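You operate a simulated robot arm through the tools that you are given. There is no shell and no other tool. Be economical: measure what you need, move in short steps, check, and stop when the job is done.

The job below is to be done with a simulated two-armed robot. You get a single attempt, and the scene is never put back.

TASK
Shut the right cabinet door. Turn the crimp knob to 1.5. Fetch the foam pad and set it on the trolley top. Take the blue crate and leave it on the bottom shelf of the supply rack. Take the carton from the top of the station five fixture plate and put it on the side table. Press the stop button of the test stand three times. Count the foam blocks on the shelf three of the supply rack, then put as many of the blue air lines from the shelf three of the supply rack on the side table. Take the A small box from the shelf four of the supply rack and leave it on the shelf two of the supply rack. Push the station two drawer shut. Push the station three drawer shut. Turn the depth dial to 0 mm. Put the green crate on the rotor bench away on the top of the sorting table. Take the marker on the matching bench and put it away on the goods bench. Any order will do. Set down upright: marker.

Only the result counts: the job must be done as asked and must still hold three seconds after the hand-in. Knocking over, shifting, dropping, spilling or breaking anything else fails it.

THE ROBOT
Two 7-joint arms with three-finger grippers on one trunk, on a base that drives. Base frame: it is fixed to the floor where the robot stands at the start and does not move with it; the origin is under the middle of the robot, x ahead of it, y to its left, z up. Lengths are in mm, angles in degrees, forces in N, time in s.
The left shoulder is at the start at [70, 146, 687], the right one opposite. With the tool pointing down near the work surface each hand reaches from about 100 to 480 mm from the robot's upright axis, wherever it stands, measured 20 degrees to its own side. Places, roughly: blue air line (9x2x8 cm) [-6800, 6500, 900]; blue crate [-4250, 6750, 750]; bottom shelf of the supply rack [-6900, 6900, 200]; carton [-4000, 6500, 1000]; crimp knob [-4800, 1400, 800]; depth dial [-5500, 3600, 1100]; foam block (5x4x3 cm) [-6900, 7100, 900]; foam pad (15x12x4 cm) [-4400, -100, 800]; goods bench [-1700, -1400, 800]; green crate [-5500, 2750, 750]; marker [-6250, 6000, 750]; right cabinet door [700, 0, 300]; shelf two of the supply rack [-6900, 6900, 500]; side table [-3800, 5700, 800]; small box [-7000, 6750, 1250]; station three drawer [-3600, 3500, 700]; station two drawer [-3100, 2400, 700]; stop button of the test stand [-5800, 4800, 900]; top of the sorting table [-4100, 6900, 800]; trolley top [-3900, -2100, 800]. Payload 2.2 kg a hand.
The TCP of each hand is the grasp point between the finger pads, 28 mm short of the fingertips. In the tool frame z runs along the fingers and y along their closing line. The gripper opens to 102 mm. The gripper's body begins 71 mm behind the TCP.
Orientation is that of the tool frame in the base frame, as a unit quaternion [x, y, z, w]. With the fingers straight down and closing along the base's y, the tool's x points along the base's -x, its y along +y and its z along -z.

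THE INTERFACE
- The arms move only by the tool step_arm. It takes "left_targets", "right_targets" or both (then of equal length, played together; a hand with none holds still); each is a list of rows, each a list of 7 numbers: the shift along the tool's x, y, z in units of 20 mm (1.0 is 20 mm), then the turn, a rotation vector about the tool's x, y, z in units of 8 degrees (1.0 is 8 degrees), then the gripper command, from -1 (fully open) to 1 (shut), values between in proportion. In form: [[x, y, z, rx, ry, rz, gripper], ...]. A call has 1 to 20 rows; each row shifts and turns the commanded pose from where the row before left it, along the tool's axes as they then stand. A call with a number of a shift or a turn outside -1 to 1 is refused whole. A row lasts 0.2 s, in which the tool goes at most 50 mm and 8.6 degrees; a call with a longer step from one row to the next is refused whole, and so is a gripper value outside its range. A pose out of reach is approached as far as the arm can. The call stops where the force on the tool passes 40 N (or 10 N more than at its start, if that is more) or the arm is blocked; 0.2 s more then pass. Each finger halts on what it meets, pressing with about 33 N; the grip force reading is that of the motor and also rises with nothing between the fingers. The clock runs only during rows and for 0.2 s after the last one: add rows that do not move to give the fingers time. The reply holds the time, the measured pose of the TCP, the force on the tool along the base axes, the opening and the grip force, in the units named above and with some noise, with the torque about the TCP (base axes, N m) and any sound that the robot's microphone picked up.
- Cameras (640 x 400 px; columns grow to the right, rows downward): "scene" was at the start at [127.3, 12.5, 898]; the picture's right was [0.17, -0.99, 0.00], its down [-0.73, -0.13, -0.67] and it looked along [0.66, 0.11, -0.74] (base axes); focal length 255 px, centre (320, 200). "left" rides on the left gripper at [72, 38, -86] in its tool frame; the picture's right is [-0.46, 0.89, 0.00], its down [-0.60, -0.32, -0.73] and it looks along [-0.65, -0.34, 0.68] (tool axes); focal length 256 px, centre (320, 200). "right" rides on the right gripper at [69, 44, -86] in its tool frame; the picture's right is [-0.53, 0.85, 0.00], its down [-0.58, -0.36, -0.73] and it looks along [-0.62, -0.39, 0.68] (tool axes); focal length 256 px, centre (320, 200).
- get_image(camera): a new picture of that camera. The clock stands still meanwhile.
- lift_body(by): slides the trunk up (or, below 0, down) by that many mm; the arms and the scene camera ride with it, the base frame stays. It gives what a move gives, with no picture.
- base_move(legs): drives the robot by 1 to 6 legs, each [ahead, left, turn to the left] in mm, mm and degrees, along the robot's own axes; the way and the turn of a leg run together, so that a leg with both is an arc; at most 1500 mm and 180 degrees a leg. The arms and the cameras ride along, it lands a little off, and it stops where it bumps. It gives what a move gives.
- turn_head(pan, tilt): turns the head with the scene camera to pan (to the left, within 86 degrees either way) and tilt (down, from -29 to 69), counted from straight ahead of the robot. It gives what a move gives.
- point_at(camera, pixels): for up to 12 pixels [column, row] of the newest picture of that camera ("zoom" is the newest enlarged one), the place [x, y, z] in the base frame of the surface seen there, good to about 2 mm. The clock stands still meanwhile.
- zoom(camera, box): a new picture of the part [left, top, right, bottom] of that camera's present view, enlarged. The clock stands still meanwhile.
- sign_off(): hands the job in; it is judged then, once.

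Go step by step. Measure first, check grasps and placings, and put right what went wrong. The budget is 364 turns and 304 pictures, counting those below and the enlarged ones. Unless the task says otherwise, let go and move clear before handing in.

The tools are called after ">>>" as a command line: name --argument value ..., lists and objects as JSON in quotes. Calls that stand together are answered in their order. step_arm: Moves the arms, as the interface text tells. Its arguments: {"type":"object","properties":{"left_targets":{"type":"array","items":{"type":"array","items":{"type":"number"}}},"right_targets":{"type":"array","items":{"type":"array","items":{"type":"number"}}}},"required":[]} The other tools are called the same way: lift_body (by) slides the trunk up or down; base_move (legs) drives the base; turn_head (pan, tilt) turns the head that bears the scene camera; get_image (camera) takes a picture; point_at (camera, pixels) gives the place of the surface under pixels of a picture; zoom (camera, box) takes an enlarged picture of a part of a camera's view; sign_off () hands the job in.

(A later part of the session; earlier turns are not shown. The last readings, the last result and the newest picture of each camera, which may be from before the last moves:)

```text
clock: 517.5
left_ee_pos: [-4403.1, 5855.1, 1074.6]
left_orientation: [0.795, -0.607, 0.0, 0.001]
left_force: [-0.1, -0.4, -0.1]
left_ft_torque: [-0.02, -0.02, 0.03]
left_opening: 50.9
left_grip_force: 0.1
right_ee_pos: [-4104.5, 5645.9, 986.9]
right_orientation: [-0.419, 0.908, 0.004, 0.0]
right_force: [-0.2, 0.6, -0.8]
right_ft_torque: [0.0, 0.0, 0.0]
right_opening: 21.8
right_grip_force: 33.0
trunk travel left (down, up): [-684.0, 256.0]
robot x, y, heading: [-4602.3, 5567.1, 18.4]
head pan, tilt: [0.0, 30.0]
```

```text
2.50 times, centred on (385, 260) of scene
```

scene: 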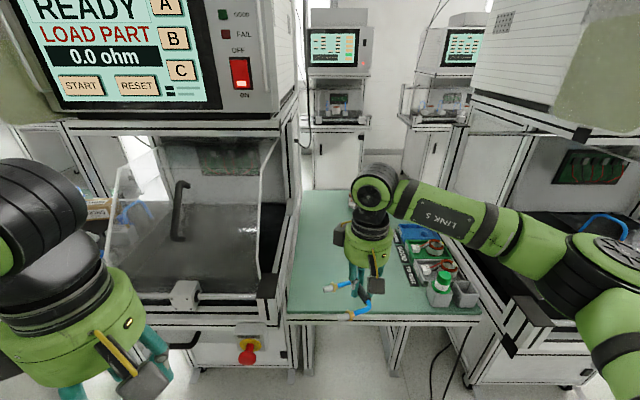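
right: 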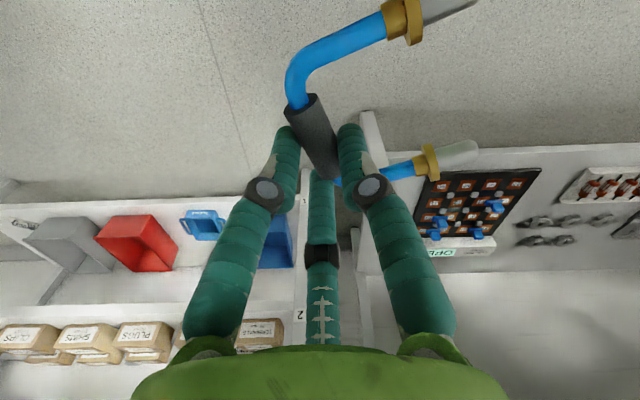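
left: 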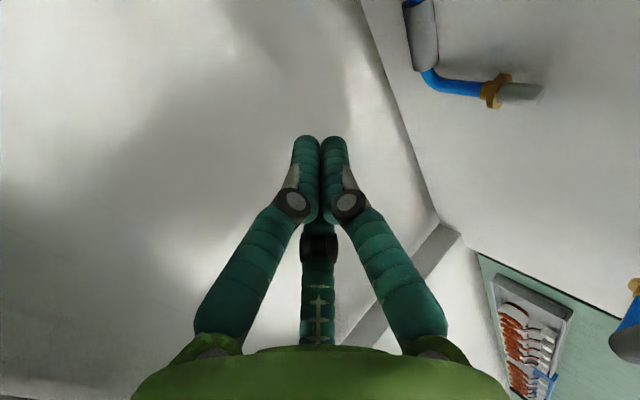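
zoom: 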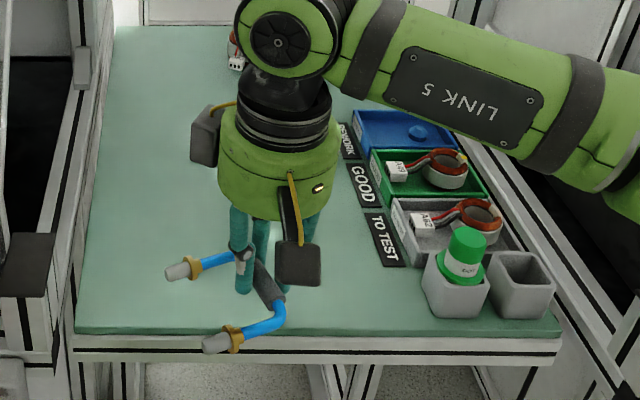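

>>> step_arm --left_targets '[[1, 0.5, 0, 0, 0, 0, 0], [1, 0.5, 0, 0, 0, 0, 0], [1, 0.5, 0, 0, 0, 0, 0], [0, 0, 0, 0, 0, 0, 0]]'

>>> base_move --legs '[[190, 0, 0]]'

>>> step_arm --right_targets '[[0, 0, 0.8, 0, 0, 0, 1], [0, 0, 0.8, 0, 0, 0, 1], [0, 0, 0.8, 0, 0, 0, 1], [0, 0, 0.8, 0, 0, 0, 1]]'

>>> get_image --camera "right"

>>> get_image --camera "scene"

```text
clock: 518.5
left_ee_pos: [-4415.7, 5790.2, 1074.7]
left_orientation: [0.794, -0.607, 0.0, 0.001]
left_force: [0.1, -0.2, 0.2]
left_ft_torque: [-0.03, -0.02, -0.02]
left_opening: 51.0
left_grip_force: 0.1
right_ee_pos: [-4105.2, 5646.4, 985.9]
right_orientation: [-0.419, 0.908, 0.005, 0.0]
right_force: [0.1, 0.6, 0.3]
right_ft_torque: [-0.03, 0.0, 0.0]
right_opening: 21.8
right_grip_force: 33.1
trunk travel left (down, up): [-684.0, 256.0]
robot x, y, heading: [-4605.1, 5569.2, 18.6]
head pan, tilt: [0.0, 30.0]
```

```text
clock: 520.1
left_ee_pos: [-4237.0, 5847.3, 1074.7]
left_orientation: [0.794, -0.608, -0.001, 0.002]
left_force: [-0.6, 0.0, 0.4]
left_ft_torque: [0.03, 0.01, 0.01]
left_opening: 51.4
left_grip_force: 0.0
right_ee_pos: [-3927.3, 5701.5, 987.0]
right_orientation: [-0.417, 0.909, 0.006, 0.001]
right_force: [0.5, 0.3, -0.1]
right_ft_torque: [0.01, 0.03, 0.0]
right_opening: 21.9
right_grip_force: 32.5
trunk travel left (down, up): [-684.0, 256.0]
robot x, y, heading: [-4424.1, 5627.7, 18.2]
head pan, tilt: [0.0, 30.0]
```

```text
clock: 521.1
left_ee_pos: [-4235.5, 5849.2, 1074.0]
left_orientation: [0.793, -0.609, 0.0, 0.002]
left_force: [0.4, 0.2, -0.3]
left_ft_torque: [0.02, 0.0, 0.01]
left_opening: 51.0
left_grip_force: 0.1
right_ee_pos: [-3924.9, 5701.3, 921.5]
right_orientation: [-0.416, 0.909, 0.005, -0.001]
right_force: [0.5, 0.4, -0.5]
right_ft_torque: [-0.01, 0.01, -0.03]
right_opening: 21.7
right_grip_force: 32.5
trunk travel left (down, up): [-684.0, 256.0]
robot x, y, heading: [-4423.4, 5629.9, 17.9]
head pan, tilt: [0.0, 30.0]
```

```text
97 pictures are left
```

right: 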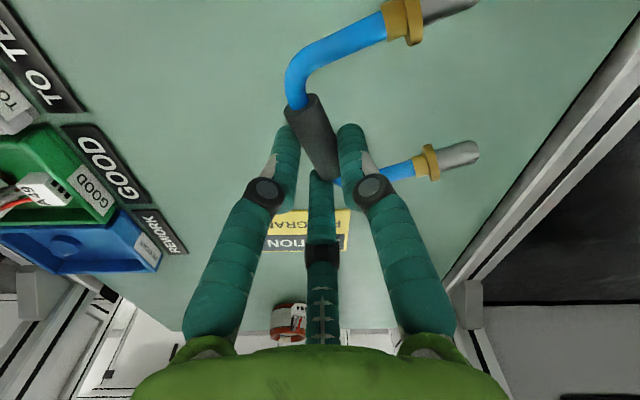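

```text
96 pictures are left
```

scene: 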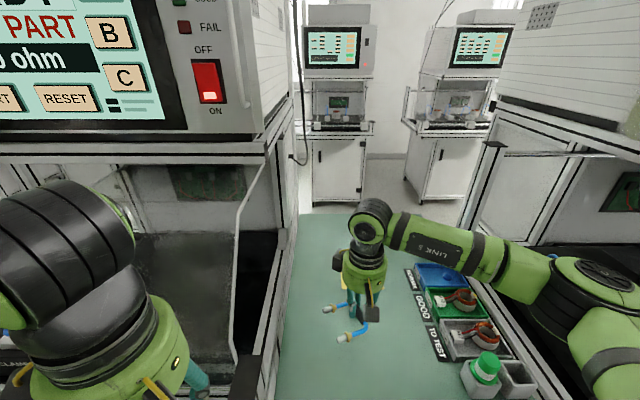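

>>> step_arm --right_targets '[[0, 0, 0.8, 0, 0, 0, 1], [0, 0, 0.7, 0, 0, 0, 1], [0, 0, 0.3, 0, 0, 0, 1], [0, 0, 0.15, 0, 0, 0, 1], [0, 0, 0.1, 0, 0, 0, 1], [0, 0, 0, 0, 0, 0, 1]]'

>>> get_image --camera "right"

```text
clock: 522.5
left_ee_pos: [-4235.6, 5848.4, 1074.0]
left_orientation: [0.794, -0.608, 0.0, 0.002]
left_force: [-0.1, 0.5, 0.3]
left_ft_torque: [0.03, 0.02, 0.0]
left_opening: 50.9
left_grip_force: 0.0
right_ee_pos: [-3925.3, 5703.2, 880.8]
right_orientation: [-0.417, 0.909, 0.005, 0.001]
right_force: [0.2, 0.0, -0.6]
right_ft_torque: [0.0, 0.01, 0.01]
right_opening: 21.9
right_grip_force: 33.1
trunk travel left (down, up): [-684.0, 256.0]
robot x, y, heading: [-4425.3, 5626.3, 18.0]
head pan, tilt: [0.0, 30.0]
```

```text
95 pictures are left
```

right: 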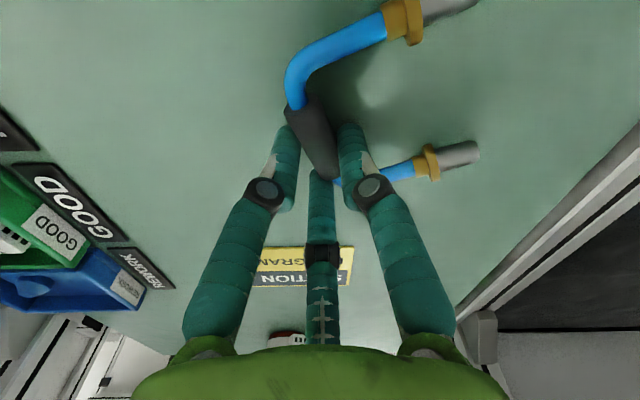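

Not yet touching; a few mm more, then release.

>>> step_arm --right_targets '[[0, 0, 0.1, 0, 0, 0, 1], [0, 0, 0.1, 0, 0, 0, 1], [0, 0, 0, 0, 0, 0, 1]]'

>>> step_arm --right_targets '[[0, 0, 0, 0, 0, 0, 0.4], [0, 0, 0, 0, 0, 0, 0], [0, 0, 0, 0, 0, 0, 0], [0, 0, -0.8, 0, 0, 0, 0], [0, 0, -0.8, 0, 0, 0, 0], [0, 0, -0.8, 0, 0, 0, 0], [0, 0, -0.8, 0, 0, 0, 0], [0, 0, -0.8, 0, 0, 0, 0], [0, 0, -0.8, 0, 0, 0, 0]]'

>>> get_image --camera "right"

```text
clock: 523.3
left_ee_pos: [-4236.4, 5848.2, 1074.8]
left_orientation: [0.793, -0.609, 0.0, 0.002]
left_force: [-0.3, 0.7, 0.7]
left_ft_torque: [0.04, 0.01, -0.05]
left_opening: 51.1
left_grip_force: 0.1
right_ee_pos: [-3925.9, 5702.6, 877.4]
right_orientation: [-0.417, 0.909, 0.005, 0.001]
right_force: [1.2, -1.2, 9.1]
right_ft_torque: [-0.08, 0.09, 0.04]
right_opening: 21.7
right_grip_force: 33.1
trunk travel left (down, up): [-684.0, 256.0]
robot x, y, heading: [-4424.9, 5630.4, 18.1]
head pan, tilt: [0.0, 30.0]
```

```text
clock: 525.3
left_ee_pos: [-4236.0, 5848.4, 1075.0]
left_orientation: [0.793, -0.609, -0.001, 0.002]
left_force: [-0.2, -0.9, -0.3]
left_ft_torque: [0.02, -0.01, 0.04]
left_opening: 51.0
left_grip_force: 0.1
right_ee_pos: [-3926.0, 5701.4, 973.9]
right_orientation: [-0.417, 0.909, 0.005, 0.0]
right_force: [0.9, -0.4, -0.2]
right_ft_torque: [0.01, -0.01, -0.02]
right_opening: 51.1
right_grip_force: 0.1
trunk travel left (down, up): [-684.0, 256.0]
robot x, y, heading: [-4427.4, 5629.7, 18.1]
head pan, tilt: [0.0, 30.0]
```

```text
94 pictures are left
```

right: 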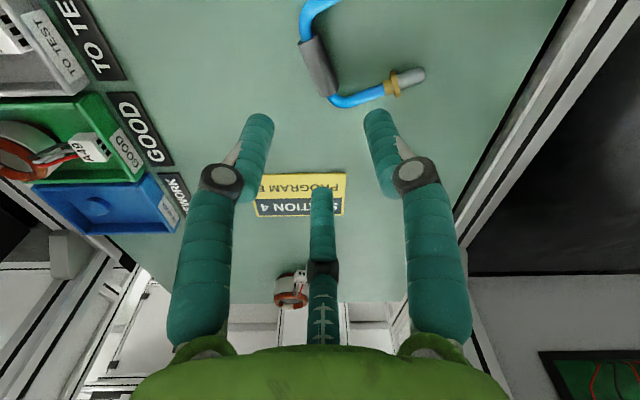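

One line is on the side table. Next the carton, with the right hand (12° tilt, jaws across its depth). Driving to station five.

>>> base_move --legs '[[-320, 0, 0], [71, 797, 2]]'

>>> step_arm --right_targets '[[0, 0, -1, 0, 0, 1, 0], [0, 0, -1, 0, 0, 1, 0], [0, 0, -1, 0, 0, 1, 0], [0, 0, 0, 0, 0, 1, 0], [0, 0, 0, 0, 0, 1, 0], [0, 0, 0, 0, 0, 1, 0], [0, 0, 0, 0, 0, 1, 0], [0, 0, 0, 0, 0, 1, 0], [0, 0, 0, 0, 0, 1, 0], [0, 0, 0, 0, 0, 1, 0], [0, 0, 0, 0, 0, 1, 0], [0, 0, 0, 0, 0, 1, 0], [0, 0, 0, 0, 0, 1, 0], [0, 0, 0, 0, 0, 1, 0], [0, 0, 0, -0.75, 0, 0, -0.96], [0, 0, 0, -0.75, 0, 0, -0.96]]'

>>> get_image --camera "scene"

```text
clock: 531.2
left_ee_pos: [-4744.5, 6518.5, 1074.2]
left_orientation: [0.804, -0.594, -0.001, 0.002]
left_force: [0.0, -0.5, 0.3]
left_ft_torque: [0.01, -0.05, -0.01]
left_opening: 51.0
left_grip_force: 0.0
right_ee_pos: [-4428.1, 6381.8, 973.9]
right_orientation: [-0.434, 0.901, 0.005, -0.001]
right_force: [-0.9, 0.8, 0.1]
right_ft_torque: [-0.01, 0.02, 0.0]
right_opening: 51.0
right_grip_force: 0.1
trunk travel left (down, up): [-684.0, 256.0]
robot x, y, heading: [-4922.4, 6290.6, 20.0]
head pan, tilt: [0.0, 30.0]
```

```text
clock: 534.6
left_ee_pos: [-4744.3, 6518.2, 1073.7]
left_orientation: [0.805, -0.594, 0.0, 0.003]
left_force: [0.5, 0.5, 0.0]
left_ft_torque: [0.0, -0.01, -0.01]
left_opening: 51.2
left_grip_force: 0.1
right_ee_pos: [-4428.2, 6381.6, 1034.3]
right_orientation: [0.503, 0.858, 0.094, 0.049]
right_force: [0.7, -0.2, 0.1]
right_ft_torque: [0.0, 0.04, 0.02]
right_opening: 99.9
right_grip_force: 0.0
trunk travel left (down, up): [-684.0, 256.0]
robot x, y, heading: [-4923.4, 6285.7, 20.3]
head pan, tilt: [0.0, 30.0]
```

```text
93 pictures are left
```

scene: 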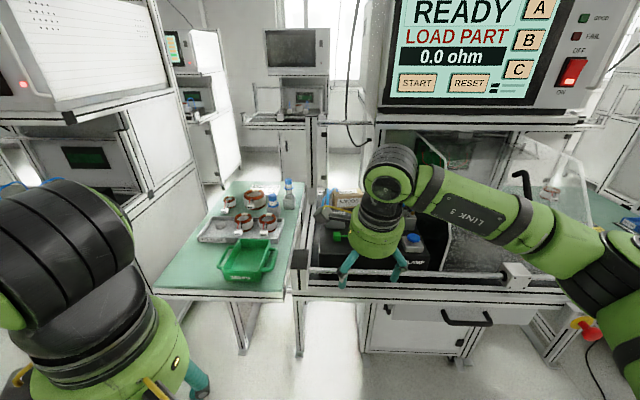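

>>> base_move --legs '[[285, 0, 0]]'

>>> get_image --camera "right"

>>> get_image --camera "scene"

```text
clock: 536.6
left_ee_pos: [-4479.1, 6616.7, 1075.3]
left_orientation: [0.805, -0.593, -0.001, 0.002]
left_force: [0.1, 0.6, 0.0]
left_ft_torque: [-0.01, -0.01, 0.03]
left_opening: 51.0
left_grip_force: 0.1
right_ee_pos: [-4164.4, 6480.1, 1035.8]
right_orientation: [0.501, 0.859, 0.094, 0.048]
right_force: [0.4, -0.8, -0.6]
right_ft_torque: [-0.01, 0.02, 0.0]
right_opening: 100.2
right_grip_force: 0.0
trunk travel left (down, up): [-684.0, 256.0]
robot x, y, heading: [-4661.1, 6387.9, 20.5]
head pan, tilt: [0.0, 30.0]
```

```text
92 pictures are left
```

right: 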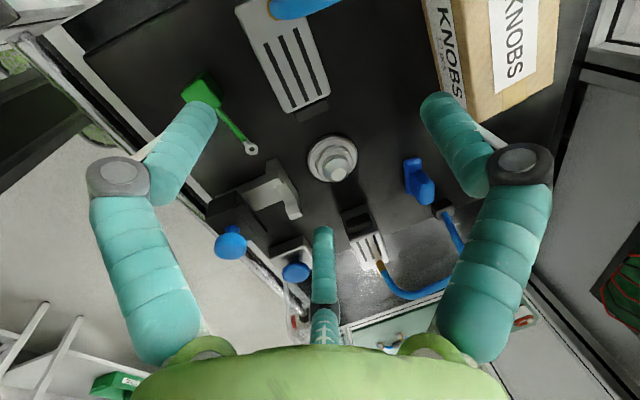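

```text
91 pictures are left
```

scene: 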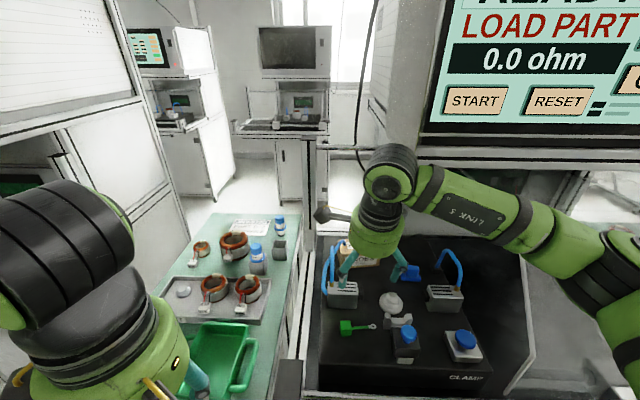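

>>> point_at --camera "right" --pixels '[[462, 20], [475, 75], [490, 118], [545, 85], [553, 20], [440, 60], [468, 118], [515, 60], [430, 20]]'

```text
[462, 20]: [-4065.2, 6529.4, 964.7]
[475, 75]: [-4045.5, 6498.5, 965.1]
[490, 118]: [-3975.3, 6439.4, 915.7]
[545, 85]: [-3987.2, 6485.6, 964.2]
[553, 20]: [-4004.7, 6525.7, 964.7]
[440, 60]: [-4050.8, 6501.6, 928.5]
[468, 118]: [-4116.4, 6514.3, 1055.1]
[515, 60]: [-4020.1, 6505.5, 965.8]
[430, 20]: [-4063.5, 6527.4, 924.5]
```

>>> step_arm --right_targets '[[-0.317, 0.871, 0.185, 0, 0, 0, -0.96], [-0.317, 0.871, 0.185, 0, 0, 0, -0.96], [-0.317, 0.871, 0.185, 0, 0, 0, -0.96], [-0.317, 0.871, 0.185, 0, 0, 0, -0.96], [-0.317, 0.871, 0.185, 0, 0, 0, -0.96], [-0.317, 0.871, 0.185, 0, 0, 0, -0.96], [-0.317, 0.871, 0.185, 0, 0, 0, -0.96], [0, 0, 0, 0, 0, 0.35, -0.96]]'

>>> get_image --camera "right"

>>> get_image --camera "scene"

```text
clock: 538.4
left_ee_pos: [-4479.6, 6616.9, 1073.8]
left_orientation: [0.805, -0.593, -0.001, 0.002]
left_force: [-0.5, -0.3, -0.7]
left_ft_torque: [0.03, 0.0, 0.01]
left_opening: 51.1
left_grip_force: 0.1
right_ee_pos: [-4033.7, 6503.1, 1034.4]
right_orientation: [0.522, 0.847, 0.095, 0.046]
right_force: [-0.4, -0.8, 0.2]
right_ft_torque: [-0.01, 0.02, -0.01]
right_opening: 100.0
right_grip_force: 0.1
trunk travel left (down, up): [-684.0, 256.0]
robot x, y, heading: [-4662.6, 6391.2, 20.4]
head pan, tilt: [0.0, 30.0]
```

```text
90 pictures are left
```

right: 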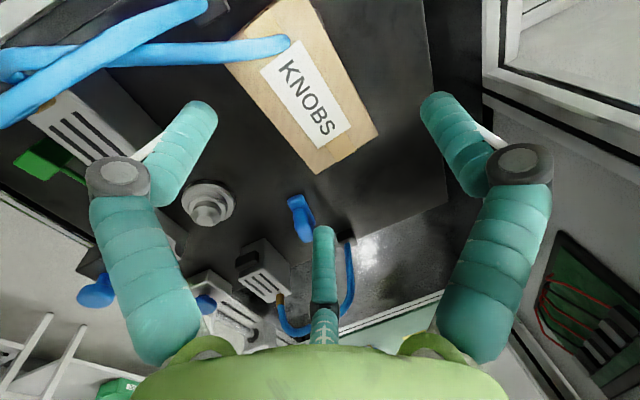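

```text
89 pictures are left
```

scene: 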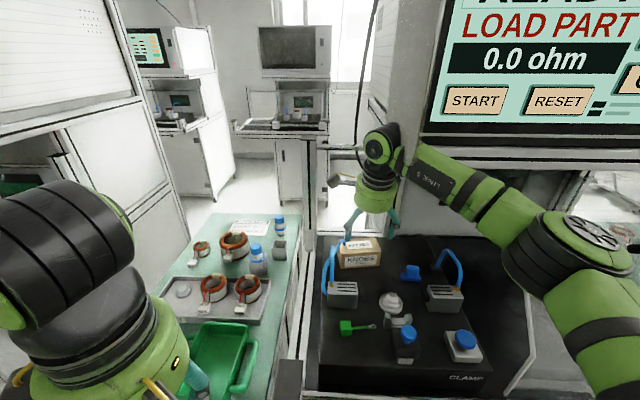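

>>> step_arm --right_targets '[[-0.05, -0.21, 0.978, 0, 0, 0, -0.96], [-0.05, -0.21, 0.978, 0, 0, 0, -0.96], [0, -0.21, 0.978, 0, 0, 0, -0.96]]'

>>> get_image --camera "right"

```text
clock: 539.2
left_ee_pos: [-4478.4, 6615.7, 1074.2]
left_orientation: [0.805, -0.594, 0.0, 0.002]
left_force: [-0.1, -0.7, 0.3]
left_ft_torque: [0.01, -0.02, -0.02]
left_opening: 50.9
left_grip_force: 0.0
right_ee_pos: [-4033.2, 6504.0, 972.6]
right_orientation: [0.522, 0.846, 0.093, 0.047]
right_force: [-0.1, -0.4, -1.1]
right_ft_torque: [0.0, -0.05, 0.01]
right_opening: 100.0
right_grip_force: 0.1
trunk travel left (down, up): [-684.0, 256.0]
robot x, y, heading: [-4660.7, 6384.6, 20.3]
head pan, tilt: [0.0, 30.0]
```

```text
88 pictures are left
```

right: 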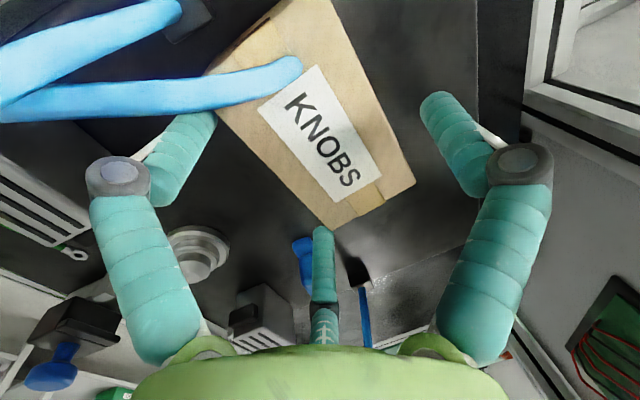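

>>> step_arm --right_targets '[[0, -0.2, 0.9, 0, 0, 0, -0.96], [0, -0.02, 0.1, 0, 0, 0, -0.96], [0, 0, 0, 0, 0, 0, -0.4], [0, 0, 0, 0, 0, 0, 0.2], [0, 0, 0, 0, 0, 0, 1], [0, 0, 0, 0, 0, 0, 1]]'

>>> get_image --camera "right"

```text
clock: 540.6
left_ee_pos: [-4482.2, 6616.2, 1073.8]
left_orientation: [0.805, -0.594, 0.0, 0.001]
left_force: [1.3, 0.3, 0.2]
left_ft_torque: [-0.02, -0.04, -0.03]
left_opening: 51.1
left_grip_force: 0.0
right_ee_pos: [-4034.5, 6502.4, 957.3]
right_orientation: [0.523, 0.846, 0.097, 0.048]
right_force: [3.9, -2.9, 20.4]
right_ft_torque: [-0.32, 0.2, 0.28]
right_opening: 69.3
right_grip_force: 32.9
trunk travel left (down, up): [-684.0, 256.0]
robot x, y, heading: [-4660.5, 6382.8, 20.6]
head pan, tilt: [0.0, 30.0]
```

```text
87 pictures are left
```

right: 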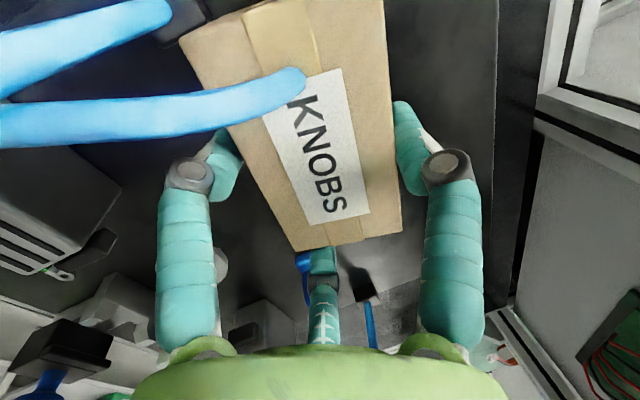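

>>> point_at --camera "right" --pixels '[[303, 262], [300, 280], [360, 290], [265, 320], [300, 78], [330, 240], [395, 225], [200, 50], [250, 90], [225, 265]]'

>>> zoom --camera "scene" --box '[310, 180, 490, 310]'

```text
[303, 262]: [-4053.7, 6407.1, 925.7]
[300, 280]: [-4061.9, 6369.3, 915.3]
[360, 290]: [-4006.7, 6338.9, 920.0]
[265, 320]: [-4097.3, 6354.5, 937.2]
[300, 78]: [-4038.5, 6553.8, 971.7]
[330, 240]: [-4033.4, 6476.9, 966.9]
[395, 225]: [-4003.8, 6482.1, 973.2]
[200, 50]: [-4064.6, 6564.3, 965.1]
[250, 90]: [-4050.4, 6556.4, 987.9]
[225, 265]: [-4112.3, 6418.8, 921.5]
```

```text
3.08 times, centred on (400, 245) of scene
```

zoom: 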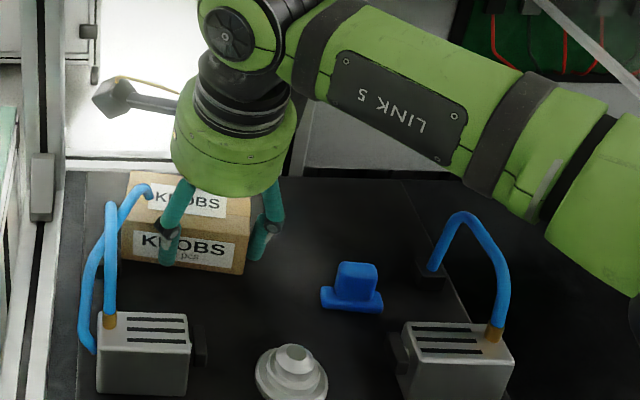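

>>> step_arm --right_targets '[[0, 0.04, -0.2, 0, 0, 0, 1], [0, 0, 0, 0, 0, 0, 1], [-0.4, 0, 0, 0, 0, 0, 1], [-0.5, 0, 0, 0, 0, 0, 1], [-0.5, 0, 0, 0, 0, 0, 1], [-0.5, 0, 0, 0, 0, 0, 1], [0, 0, 0, 0, 0, 0, 1]]'

>>> get_image --camera "right"

>>> zoom --camera "scene" --box '[310, 180, 490, 310]'

```text
clock: 542.2
left_ee_pos: [-4485.1, 6623.3, 1073.6]
left_orientation: [0.805, -0.593, 0.003, 0.004]
left_force: [0.7, -0.8, -0.4]
left_ft_torque: [-0.01, -0.01, 0.02]
left_opening: 51.2
left_grip_force: 0.1
right_ee_pos: [-4024.1, 6483.2, 957.2]
right_orientation: [0.514, 0.851, 0.092, 0.049]
right_force: [0.2, 7.0, 18.9]
right_ft_torque: [0.94, 0.41, 0.0]
right_opening: 66.6
right_grip_force: 33.4
trunk travel left (down, up): [-684.0, 256.0]
robot x, y, heading: [-4657.2, 6391.4, 20.6]
head pan, tilt: [0.0, 30.0]
```

```text
85 pictures are left
```

right: 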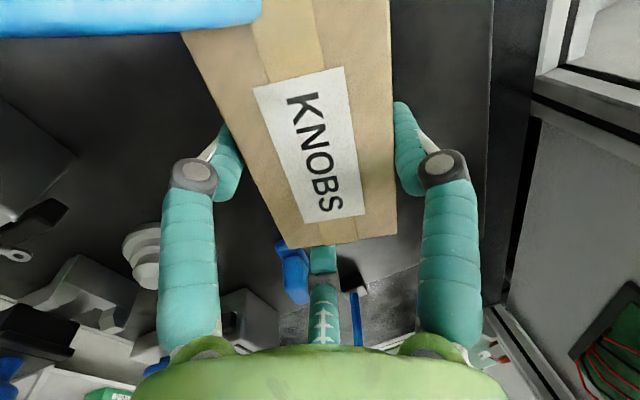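

```text
3.08 times, centred on (400, 245) of scene
```

zoom: 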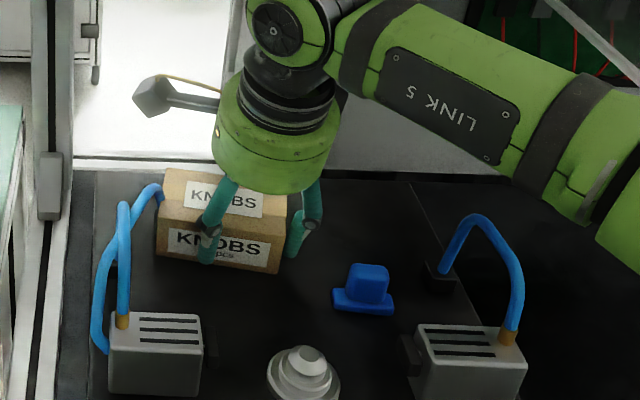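

>>> step_arm --right_targets '[[0, 0.03, -0.15, 0, 0, 0, 1], [-0.5, 0, 0, 0, 0, 0, 1], [-0.5, 0, 0, 0, 0, 0, 1], [0, 0, 0, 0, 0, 0, 1]]'

>>> get_image --camera "right"

>>> zoom --camera "scene" --box '[310, 180, 490, 310]'

```text
clock: 543.4
left_ee_pos: [-4482.4, 6623.0, 1074.9]
left_orientation: [0.805, -0.593, 0.002, 0.003]
left_force: [0.2, -0.9, 0.5]
left_ft_torque: [0.09, 0.07, 0.0]
left_opening: 51.0
left_grip_force: 0.0
right_ee_pos: [-4025.1, 6481.0, 955.4]
right_orientation: [0.492, 0.865, 0.09, 0.049]
right_force: [8.3, -4.8, 28.6]
right_ft_torque: [-0.06, 0.28, 0.31]
right_opening: 66.5
right_grip_force: 33.3
trunk travel left (down, up): [-684.0, 256.0]
robot x, y, heading: [-4657.9, 6388.4, 20.6]
head pan, tilt: [0.0, 30.0]
stopped in row 4 (right hand): the arm was blocked; the commanded pose is now the measured one
```

```text
83 pictures are left
```

right: 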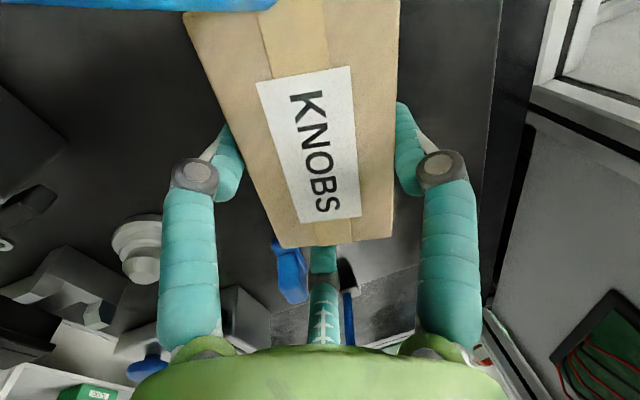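

```text
3.08 times, centred on (400, 245) of scene
```

zoom: 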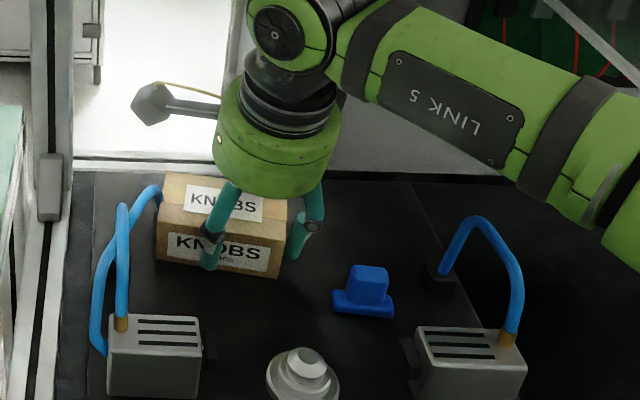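

>>> turn_head --pan -35 --tilt 20

>>> get_image --camera "scene"

```text
clock: 544.4
left_ee_pos: [-4484.7, 6626.6, 1072.5]
left_orientation: [0.806, -0.592, 0.005, 0.004]
left_force: [0.7, 0.1, -0.1]
left_ft_torque: [0.0, 0.0, -0.01]
left_opening: 51.1
left_grip_force: 0.1
right_ee_pos: [-4025.3, 6481.9, 955.8]
right_orientation: [0.498, 0.862, 0.088, 0.049]
right_force: [2.4, 2.5, 19.5]
right_ft_torque: [0.33, 0.31, 0.04]
right_opening: 66.3
right_grip_force: 32.8
trunk travel left (down, up): [-684.0, 256.0]
robot x, y, heading: [-4662.2, 6388.3, 20.1]
head pan, tilt: [-35.0, 20.0]
```

```text
81 pictures are left
```

scene: 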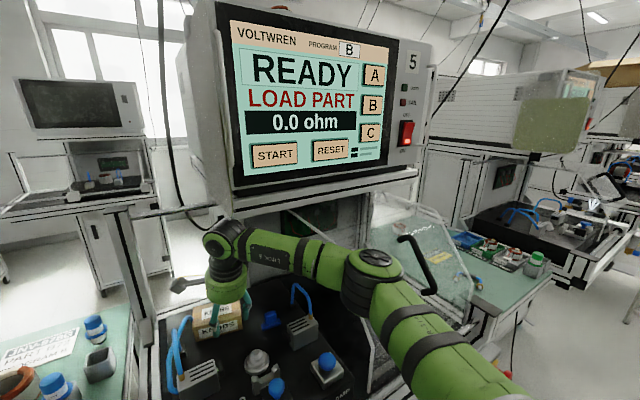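

The elbow is against the station's lid. I'll release, rise, shift the base left so the elbow clears, then regrasp.

>>> step_arm --right_targets '[[0, 0, 0, 0, 0, 0, 0], [0, 0, 0, 0, 0, 0, -0.96], [0, 0, 0, 0, 0, 0, -0.96], [0, 0.2, -0.978, 0, 0, 0, -0.96], [0, 0.2, -0.978, 0, 0, 0, -0.96], [0, 0.2, -0.978, 0, 0, 0, -0.96], [0, 0.2, -0.978, 0, 0, 0, -0.96]]'

>>> get_image --camera "right"

```text
clock: 546.1
left_ee_pos: [-4480.1, 6617.6, 1077.2]
left_orientation: [0.805, -0.593, -0.001, 0.002]
left_force: [0.6, 0.8, -0.5]
left_ft_torque: [-0.02, 0.06, -0.01]
left_opening: 51.1
left_grip_force: 0.0
right_ee_pos: [-4043.6, 6454.4, 942.4]
right_orientation: [0.506, 0.862, 0.02, -0.001]
right_force: [0.4, 0.6, 0.8]
right_ft_torque: [0.01, 0.04, 0.02]
right_opening: 99.7
right_grip_force: 0.1
trunk travel left (down, up): [-684.0, 256.0]
robot x, y, heading: [-4657.0, 6390.7, 20.1]
head pan, tilt: [-35.0, 20.0]
stopped in row 7 (right hand): the arm was blocked; the commanded pose is now the measured one
```

```text
80 pictures are left
```

right: 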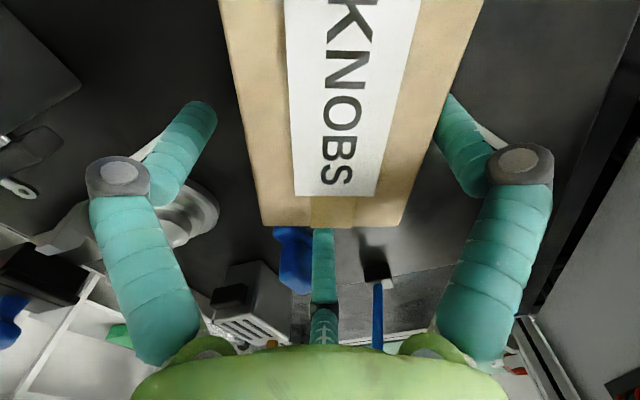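

>>> step_arm --right_targets '[[0, 0, 0, -0.7, 0, 0, -0.96], [0, 0, 0, -0.7, 0, 0, -0.96], [0, 0, 0, -0.4, 0, 0, -0.96], [0, 0, 0, 0, 0, 0, -0.96]]'

>>> get_image --camera "scene"

```text
clock: 547.1
left_ee_pos: [-4480.5, 6616.4, 1075.7]
left_orientation: [0.805, -0.593, -0.001, 0.002]
left_force: [-0.1, 0.1, 0.2]
left_ft_torque: [-0.01, 0.0, 0.0]
left_opening: 50.9
left_grip_force: 0.0
right_ee_pos: [-4046.4, 6454.3, 941.5]
right_orientation: [0.502, 0.853, 0.13, 0.063]
right_force: [-0.1, -0.2, 1.0]
right_ft_torque: [-0.01, -0.02, -0.01]
right_opening: 99.9
right_grip_force: 0.0
trunk travel left (down, up): [-684.0, 256.0]
robot x, y, heading: [-4657.8, 6386.2, 20.5]
head pan, tilt: [-35.0, 20.0]
```

```text
79 pictures are left
```

scene: 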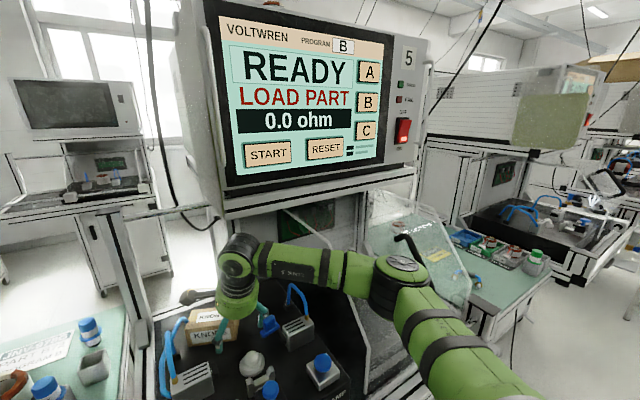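

>>> step_arm --right_targets '[[0.01, 0.14, -0.48, 0, 0, 0, -0.96], [0.01, 0.14, -0.48, 0, 0, 0, -0.96], [0.02, 0.285, -0.959, 0, 0, 0, -0.96], [0.02, 0.285, -0.959, 0, 0, 0, -0.96], [0.02, 0.285, -0.959, 0, 0, 0, -0.96]]'

>>> get_image --camera "scene"

>>> get_image --camera "right"

```text
clock: 548.3
left_ee_pos: [-4480.9, 6616.5, 1074.2]
left_orientation: [0.806, -0.592, 0.0, 0.002]
left_force: [-0.8, 0.4, 0.0]
left_ft_torque: [-0.03, 0.02, 0.02]
left_opening: 51.2
left_grip_force: 0.0
right_ee_pos: [-4045.3, 6454.1, 1022.1]
right_orientation: [0.502, 0.853, 0.129, 0.063]
right_force: [-0.4, 0.4, -0.8]
right_ft_torque: [-0.02, -0.01, -0.02]
right_opening: 99.9
right_grip_force: 0.0
trunk travel left (down, up): [-684.0, 256.0]
robot x, y, heading: [-4661.1, 6385.8, 20.3]
head pan, tilt: [-35.0, 20.0]
```

```text
78 pictures are left
```

scene: 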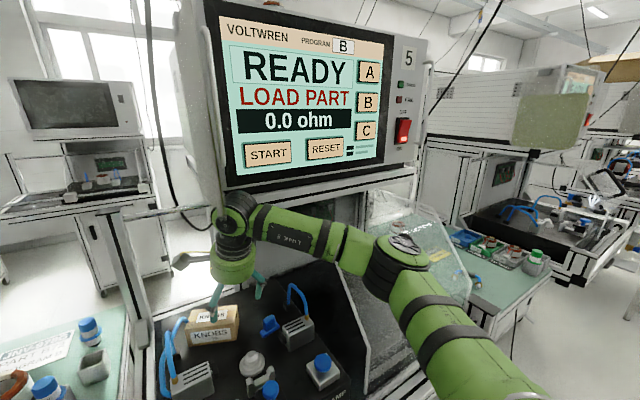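

```text
77 pictures are left
```

right: 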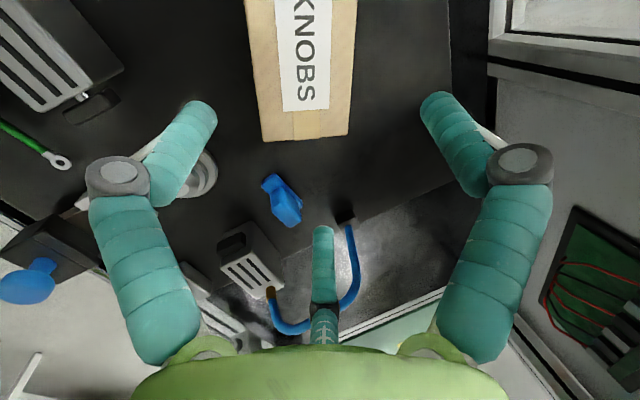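

>>> base_move --legs '[[0, 55, 0]]'

>>> get_image --camera "right"

```text
clock: 549.2
left_ee_pos: [-4498.3, 6664.0, 1074.4]
left_orientation: [0.805, -0.593, -0.001, 0.002]
left_force: [-0.9, -0.2, 0.3]
left_ft_torque: [0.01, 0.0, -0.01]
left_opening: 51.3
left_grip_force: 0.0
right_ee_pos: [-4062.3, 6501.8, 1021.3]
right_orientation: [0.502, 0.853, 0.13, 0.063]
right_force: [-0.2, 0.2, 0.3]
right_ft_torque: [0.0, 0.02, 0.02]
right_opening: 100.1
right_grip_force: 0.1
trunk travel left (down, up): [-684.0, 256.0]
robot x, y, heading: [-4678.2, 6441.0, 20.6]
head pan, tilt: [-35.0, 20.0]
```

```text
76 pictures are left
```

right: 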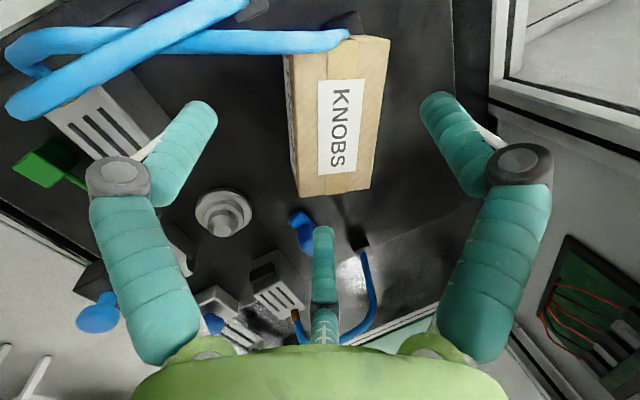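

>>> point_at --camera "right" --pixels '[[298, 62], [384, 48], [366, 182], [305, 190], [335, 125], [345, 40], [320, 38], [345, 55]]'

```text
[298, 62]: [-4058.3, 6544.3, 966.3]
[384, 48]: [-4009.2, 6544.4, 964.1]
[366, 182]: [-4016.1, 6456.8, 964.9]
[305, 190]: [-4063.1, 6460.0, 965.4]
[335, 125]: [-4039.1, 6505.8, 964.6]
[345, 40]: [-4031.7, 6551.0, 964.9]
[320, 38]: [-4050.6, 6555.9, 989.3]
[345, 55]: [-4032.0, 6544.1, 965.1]
```

>>> step_arm --right_targets '[[0, 0, 0, 0, 0, 1, -0.96], [0, 0, 0, 0, 0, 1, -0.96], [0, 0, 0, 0, 0, 1, -0.96], [0, 0, 0, 0, 0, 1, -0.96], [0, 0, 0, 0, 0, 0, -0.96]]'

>>> get_image --camera "right"

```text
clock: 550.4
left_ee_pos: [-4500.2, 6667.8, 1074.7]
left_orientation: [0.804, -0.594, 0.001, 0.002]
left_force: [0.3, 0.5, -0.3]
left_ft_torque: [-0.03, 0.0, 0.02]
left_opening: 50.8
left_grip_force: 0.0
right_ee_pos: [-4061.8, 6503.6, 1022.2]
right_orientation: [0.717, 0.682, 0.142, 0.024]
right_force: [0.5, 0.9, -0.1]
right_ft_torque: [0.0, -0.01, -0.03]
right_opening: 99.9
right_grip_force: 0.0
trunk travel left (down, up): [-684.0, 256.0]
robot x, y, heading: [-4682.0, 6441.3, 20.4]
head pan, tilt: [-35.0, 20.0]
```

```text
75 pictures are left
```

right: 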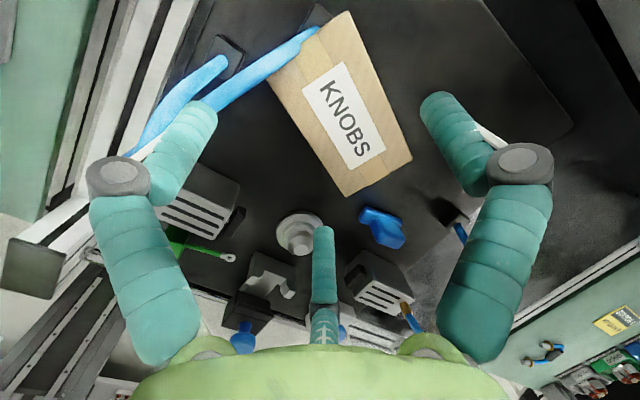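

>>> step_arm --right_targets '[[0, 0, 0, 0, -0.63, 0, -0.96], [0, 0, 0, 0, -0.63, 0, -0.96], [0, 0.63, 0.15, 0, 0, 0, -0.96], [0, -0.228, 0.973, 0, 0, 0, -0.96], [0, -0.228, 0.973, 0, 0, 0, -0.96]]'

>>> get_image --camera "right"

```text
clock: 551.6
left_ee_pos: [-4499.1, 6666.0, 1074.4]
left_orientation: [0.805, -0.593, 0.0, 0.002]
left_force: [0.1, -0.8, -0.3]
left_ft_torque: [-0.03, -0.01, -0.02]
left_opening: 50.8
left_grip_force: 0.1
right_ee_pos: [-4048.7, 6501.6, 980.7]
right_orientation: [0.727, 0.676, 0.078, 0.085]
right_force: [0.3, -0.5, -0.1]
right_ft_torque: [0.01, -0.04, -0.02]
right_opening: 99.8
right_grip_force: 0.0
trunk travel left (down, up): [-684.0, 256.0]
robot x, y, heading: [-4678.5, 6438.3, 20.5]
head pan, tilt: [-35.0, 20.0]
```

```text
74 pictures are left
```

right: 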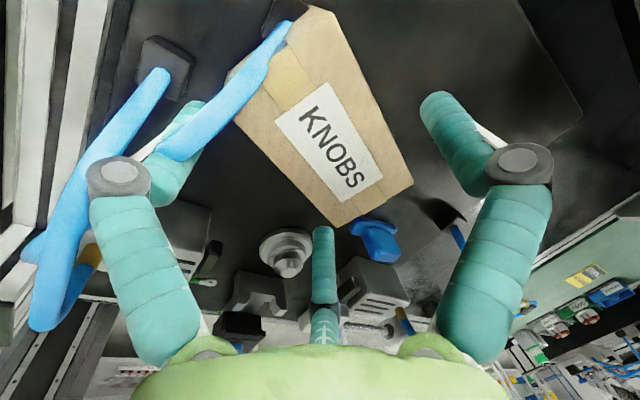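

>>> step_arm --right_targets '[[-0.37, 0, 0, 0, 0, 0, -0.8], [0, 0, 0, 0, 0, 0, -0.8], [0, -0.228, 0.973, 0, 0, 0, -0.8], [0, -0.09, 0.38, 0, 0, 0, -0.8], [0, 0, 0, 0, 0, 0, -0.2], [0, 0, 0, 0, 0, 0, 0.4], [0, 0, 0, 0, 0, 0, 1], [0, 0, 0, 0, 0, 0, 1]]'

>>> get_image --camera "right"

```text
clock: 553.4
left_ee_pos: [-4501.4, 6665.7, 1074.9]
left_orientation: [0.805, -0.593, 0.0, 0.002]
left_force: [0.8, -0.5, 1.0]
left_ft_torque: [-0.02, 0.02, 0.01]
left_opening: 50.9
left_grip_force: 0.1
right_ee_pos: [-4049.8, 6493.0, 957.1]
right_orientation: [0.728, 0.676, 0.08, 0.086]
right_force: [3.6, -0.6, 17.6]
right_ft_torque: [-0.01, 0.2, 0.06]
right_opening: 74.3
right_grip_force: 33.2
trunk travel left (down, up): [-684.0, 256.0]
robot x, y, heading: [-4678.6, 6435.2, 20.6]
head pan, tilt: [-35.0, 20.0]
```

```text
73 pictures are left
```

right: 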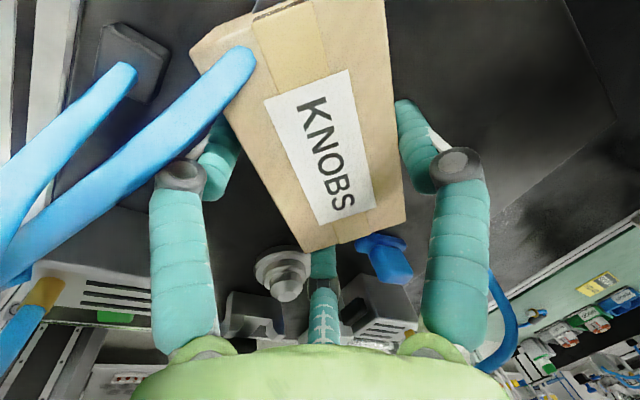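

>>> step_arm --right_targets '[[0, 0.05, -0.25, 0, 0, 0, 1], [-0.5, 0, 0, 0, 0, 0, 1], [-0.5, 0, 0, 0, 0, 0, 1], [-0.5, 0, 0, 0, 0, 0, 1], [-0.4, 0, 0, 0, 0, 0, 1], [0, 0, 0, 0, 0, 0, 1]]'

>>> get_image --camera "right"

```text
clock: 554.8
left_ee_pos: [-4500.1, 6667.5, 1074.7]
left_orientation: [0.804, -0.594, 0.001, 0.003]
left_force: [0.4, 0.5, 0.5]
left_ft_torque: [0.03, 0.0, -0.01]
left_opening: 51.0
left_grip_force: 0.0
right_ee_pos: [-4053.4, 6457.8, 960.1]
right_orientation: [0.727, 0.677, 0.078, 0.085]
right_force: [-0.9, 2.6, 7.2]
right_ft_torque: [0.1, 0.22, 0.04]
right_opening: 70.2
right_grip_force: 32.3
trunk travel left (down, up): [-684.0, 256.0]
robot x, y, heading: [-4674.7, 6438.6, 20.4]
head pan, tilt: [-35.0, 20.0]
```

```text
72 pictures are left
```

right: 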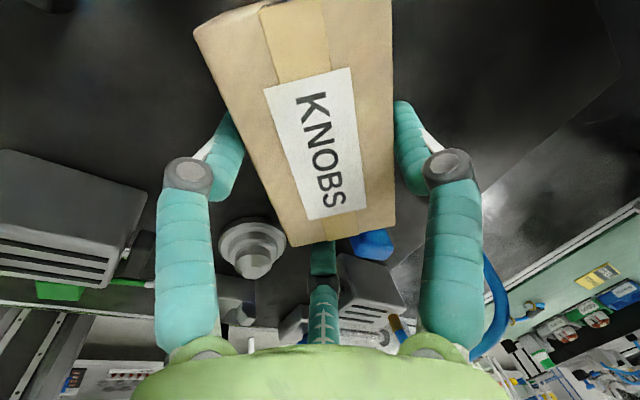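

>>> step_arm --right_targets '[[0, 0.114, -0.486, 0, 0, 0, 1], [0, 0.114, -0.486, 0, 0, 0, 1], [0, 0.114, -0.486, 0, 0, 0, 1], [0, 0, 0, 0, 0, 0, 1]]'

>>> get_image --camera "right"

>>> zoom --camera "scene" --box '[150, 230, 350, 380]'

```text
clock: 555.8
left_ee_pos: [-4498.6, 6666.6, 1074.4]
left_orientation: [0.805, -0.594, 0.0, 0.002]
left_force: [0.1, 0.4, -1.2]
left_ft_torque: [0.0, 0.01, -0.04]
left_opening: 51.1
left_grip_force: 0.1
right_ee_pos: [-4052.7, 6457.4, 988.6]
right_orientation: [0.727, 0.677, 0.078, 0.084]
right_force: [0.0, -0.3, -1.4]
right_ft_torque: [-0.01, 0.0, -0.01]
right_opening: 66.3
right_grip_force: 32.3
trunk travel left (down, up): [-684.0, 256.0]
robot x, y, heading: [-4678.6, 6437.5, 20.3]
head pan, tilt: [-35.0, 20.0]
```

```text
71 pictures are left
```

right: 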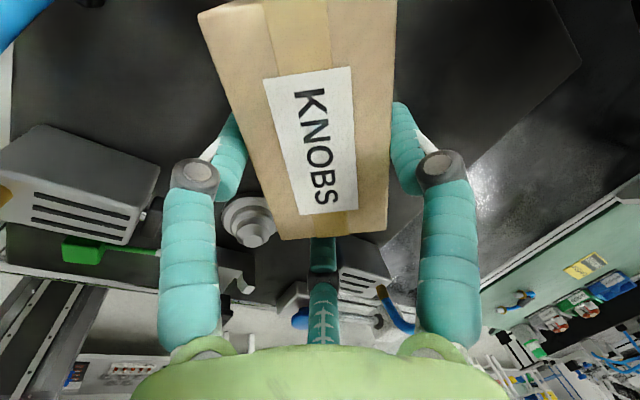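

```text
2.67 times, centred on (250, 305) of scene
```

zoom: 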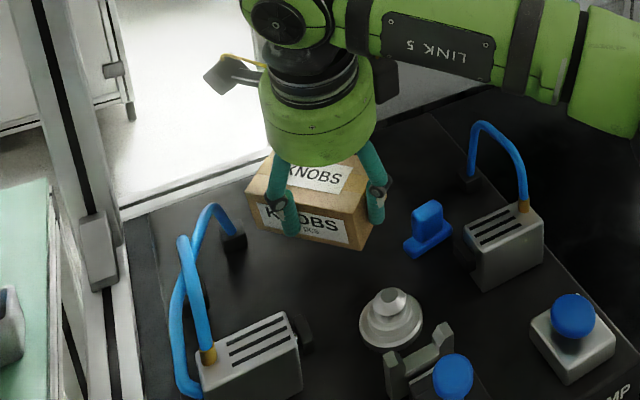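

>>> step_arm --right_targets '[[0, 0.2, -0.8, 0, 0, 0, 1], [0, 0.2, -0.8, 0, 0, 0, 1], [0, 0.2, -0.8, 0, 0, 0, 1], [0, 0, 0, 0, 0, 0, 1]]'

>>> base_move --legs '[[-420, 0, 0]]'

>>> turn_head --pan 0 --tilt 30

>>> get_image --camera "scene"

```text
clock: 556.8
left_ee_pos: [-4499.1, 6666.6, 1074.0]
left_orientation: [0.805, -0.593, 0.0, 0.003]
left_force: [0.0, 0.1, 1.1]
left_ft_torque: [0.03, -0.01, 0.02]
left_opening: 50.8
left_grip_force: 0.1
right_ee_pos: [-4052.9, 6457.6, 1038.0]
right_orientation: [0.727, 0.677, 0.078, 0.085]
right_force: [0.3, 0.3, -1.1]
right_ft_torque: [-0.03, -0.01, 0.03]
right_opening: 66.3
right_grip_force: 33.2
trunk travel left (down, up): [-684.0, 256.0]
robot x, y, heading: [-4679.6, 6437.8, 20.5]
head pan, tilt: [-35.0, 20.0]
```

```text
clock: 559.3
left_ee_pos: [-4880.6, 6524.5, 1074.4]
left_orientation: [0.805, -0.593, -0.001, 0.002]
left_force: [0.1, -0.3, 0.6]
left_ft_torque: [0.0, -0.02, -0.02]
left_opening: 50.8
left_grip_force: 0.0
right_ee_pos: [-4435.3, 6315.6, 1036.6]
right_orientation: [0.727, 0.677, 0.077, 0.084]
right_force: [0.3, -0.4, -2.1]
right_ft_torque: [-0.02, 0.0, 0.0]
right_opening: 65.9
right_grip_force: 33.1
trunk travel left (down, up): [-684.0, 256.0]
robot x, y, heading: [-5063.1, 6297.7, 20.3]
head pan, tilt: [-35.0, 20.0]
```

```text
clock: 560.4
left_ee_pos: [-4881.1, 6524.5, 1073.8]
left_orientation: [0.805, -0.593, 0.0, 0.002]
left_force: [-0.4, 0.2, -0.1]
left_ft_torque: [0.0, 0.0, 0.01]
left_opening: 51.3
left_grip_force: 0.0
right_ee_pos: [-4436.0, 6316.0, 1038.1]
right_orientation: [0.727, 0.677, 0.077, 0.085]
right_force: [-0.4, -0.4, -1.8]
right_ft_torque: [-0.04, -0.01, -0.01]
right_opening: 65.7
right_grip_force: 32.7
trunk travel left (down, up): [-684.0, 256.0]
robot x, y, heading: [-5063.2, 6293.8, 20.6]
head pan, tilt: [0.0, 30.0]
```

```text
69 pictures are left
```

scene: 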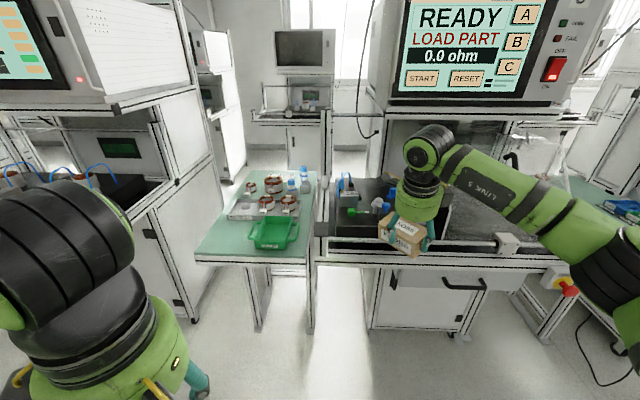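

The carton is held. Driving to the side table.

>>> base_move --legs '[[-60, -666, -2], [170, 0, 0]]'

>>> get_image --camera "scene"

>>> get_image --camera "right"

```text
clock: 565.1
left_ee_pos: [-4553.3, 5925.7, 1075.6]
left_orientation: [0.793, -0.609, 0.0, 0.002]
left_force: [0.0, 0.2, 0.6]
left_ft_torque: [0.02, -0.01, 0.0]
left_opening: 50.8
left_grip_force: 0.0
right_ee_pos: [-4113.5, 5699.4, 1038.6]
right_orientation: [0.739, 0.664, 0.077, 0.087]
right_force: [0.0, 0.6, -1.7]
right_ft_torque: [-0.02, 0.03, -0.04]
right_opening: 65.9
right_grip_force: 32.5
trunk travel left (down, up): [-684.0, 256.0]
robot x, y, heading: [-4737.3, 5700.7, 18.2]
head pan, tilt: [0.0, 30.0]
```

```text
68 pictures are left
```

scene: 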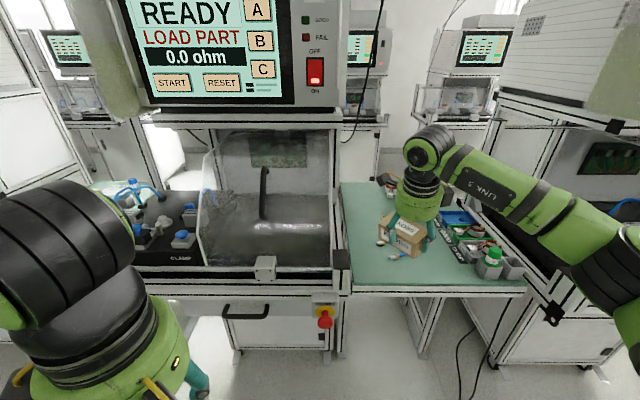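

```text
67 pictures are left
```

right: 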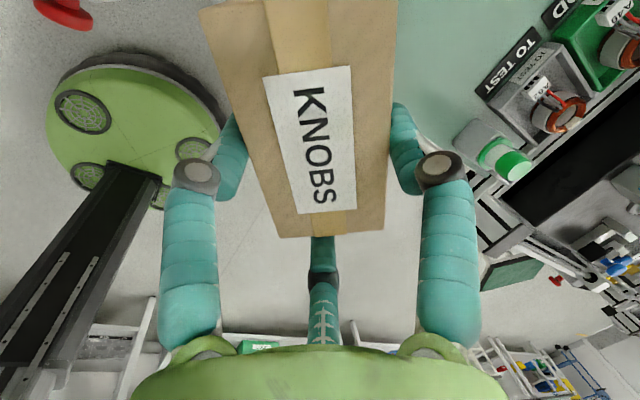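

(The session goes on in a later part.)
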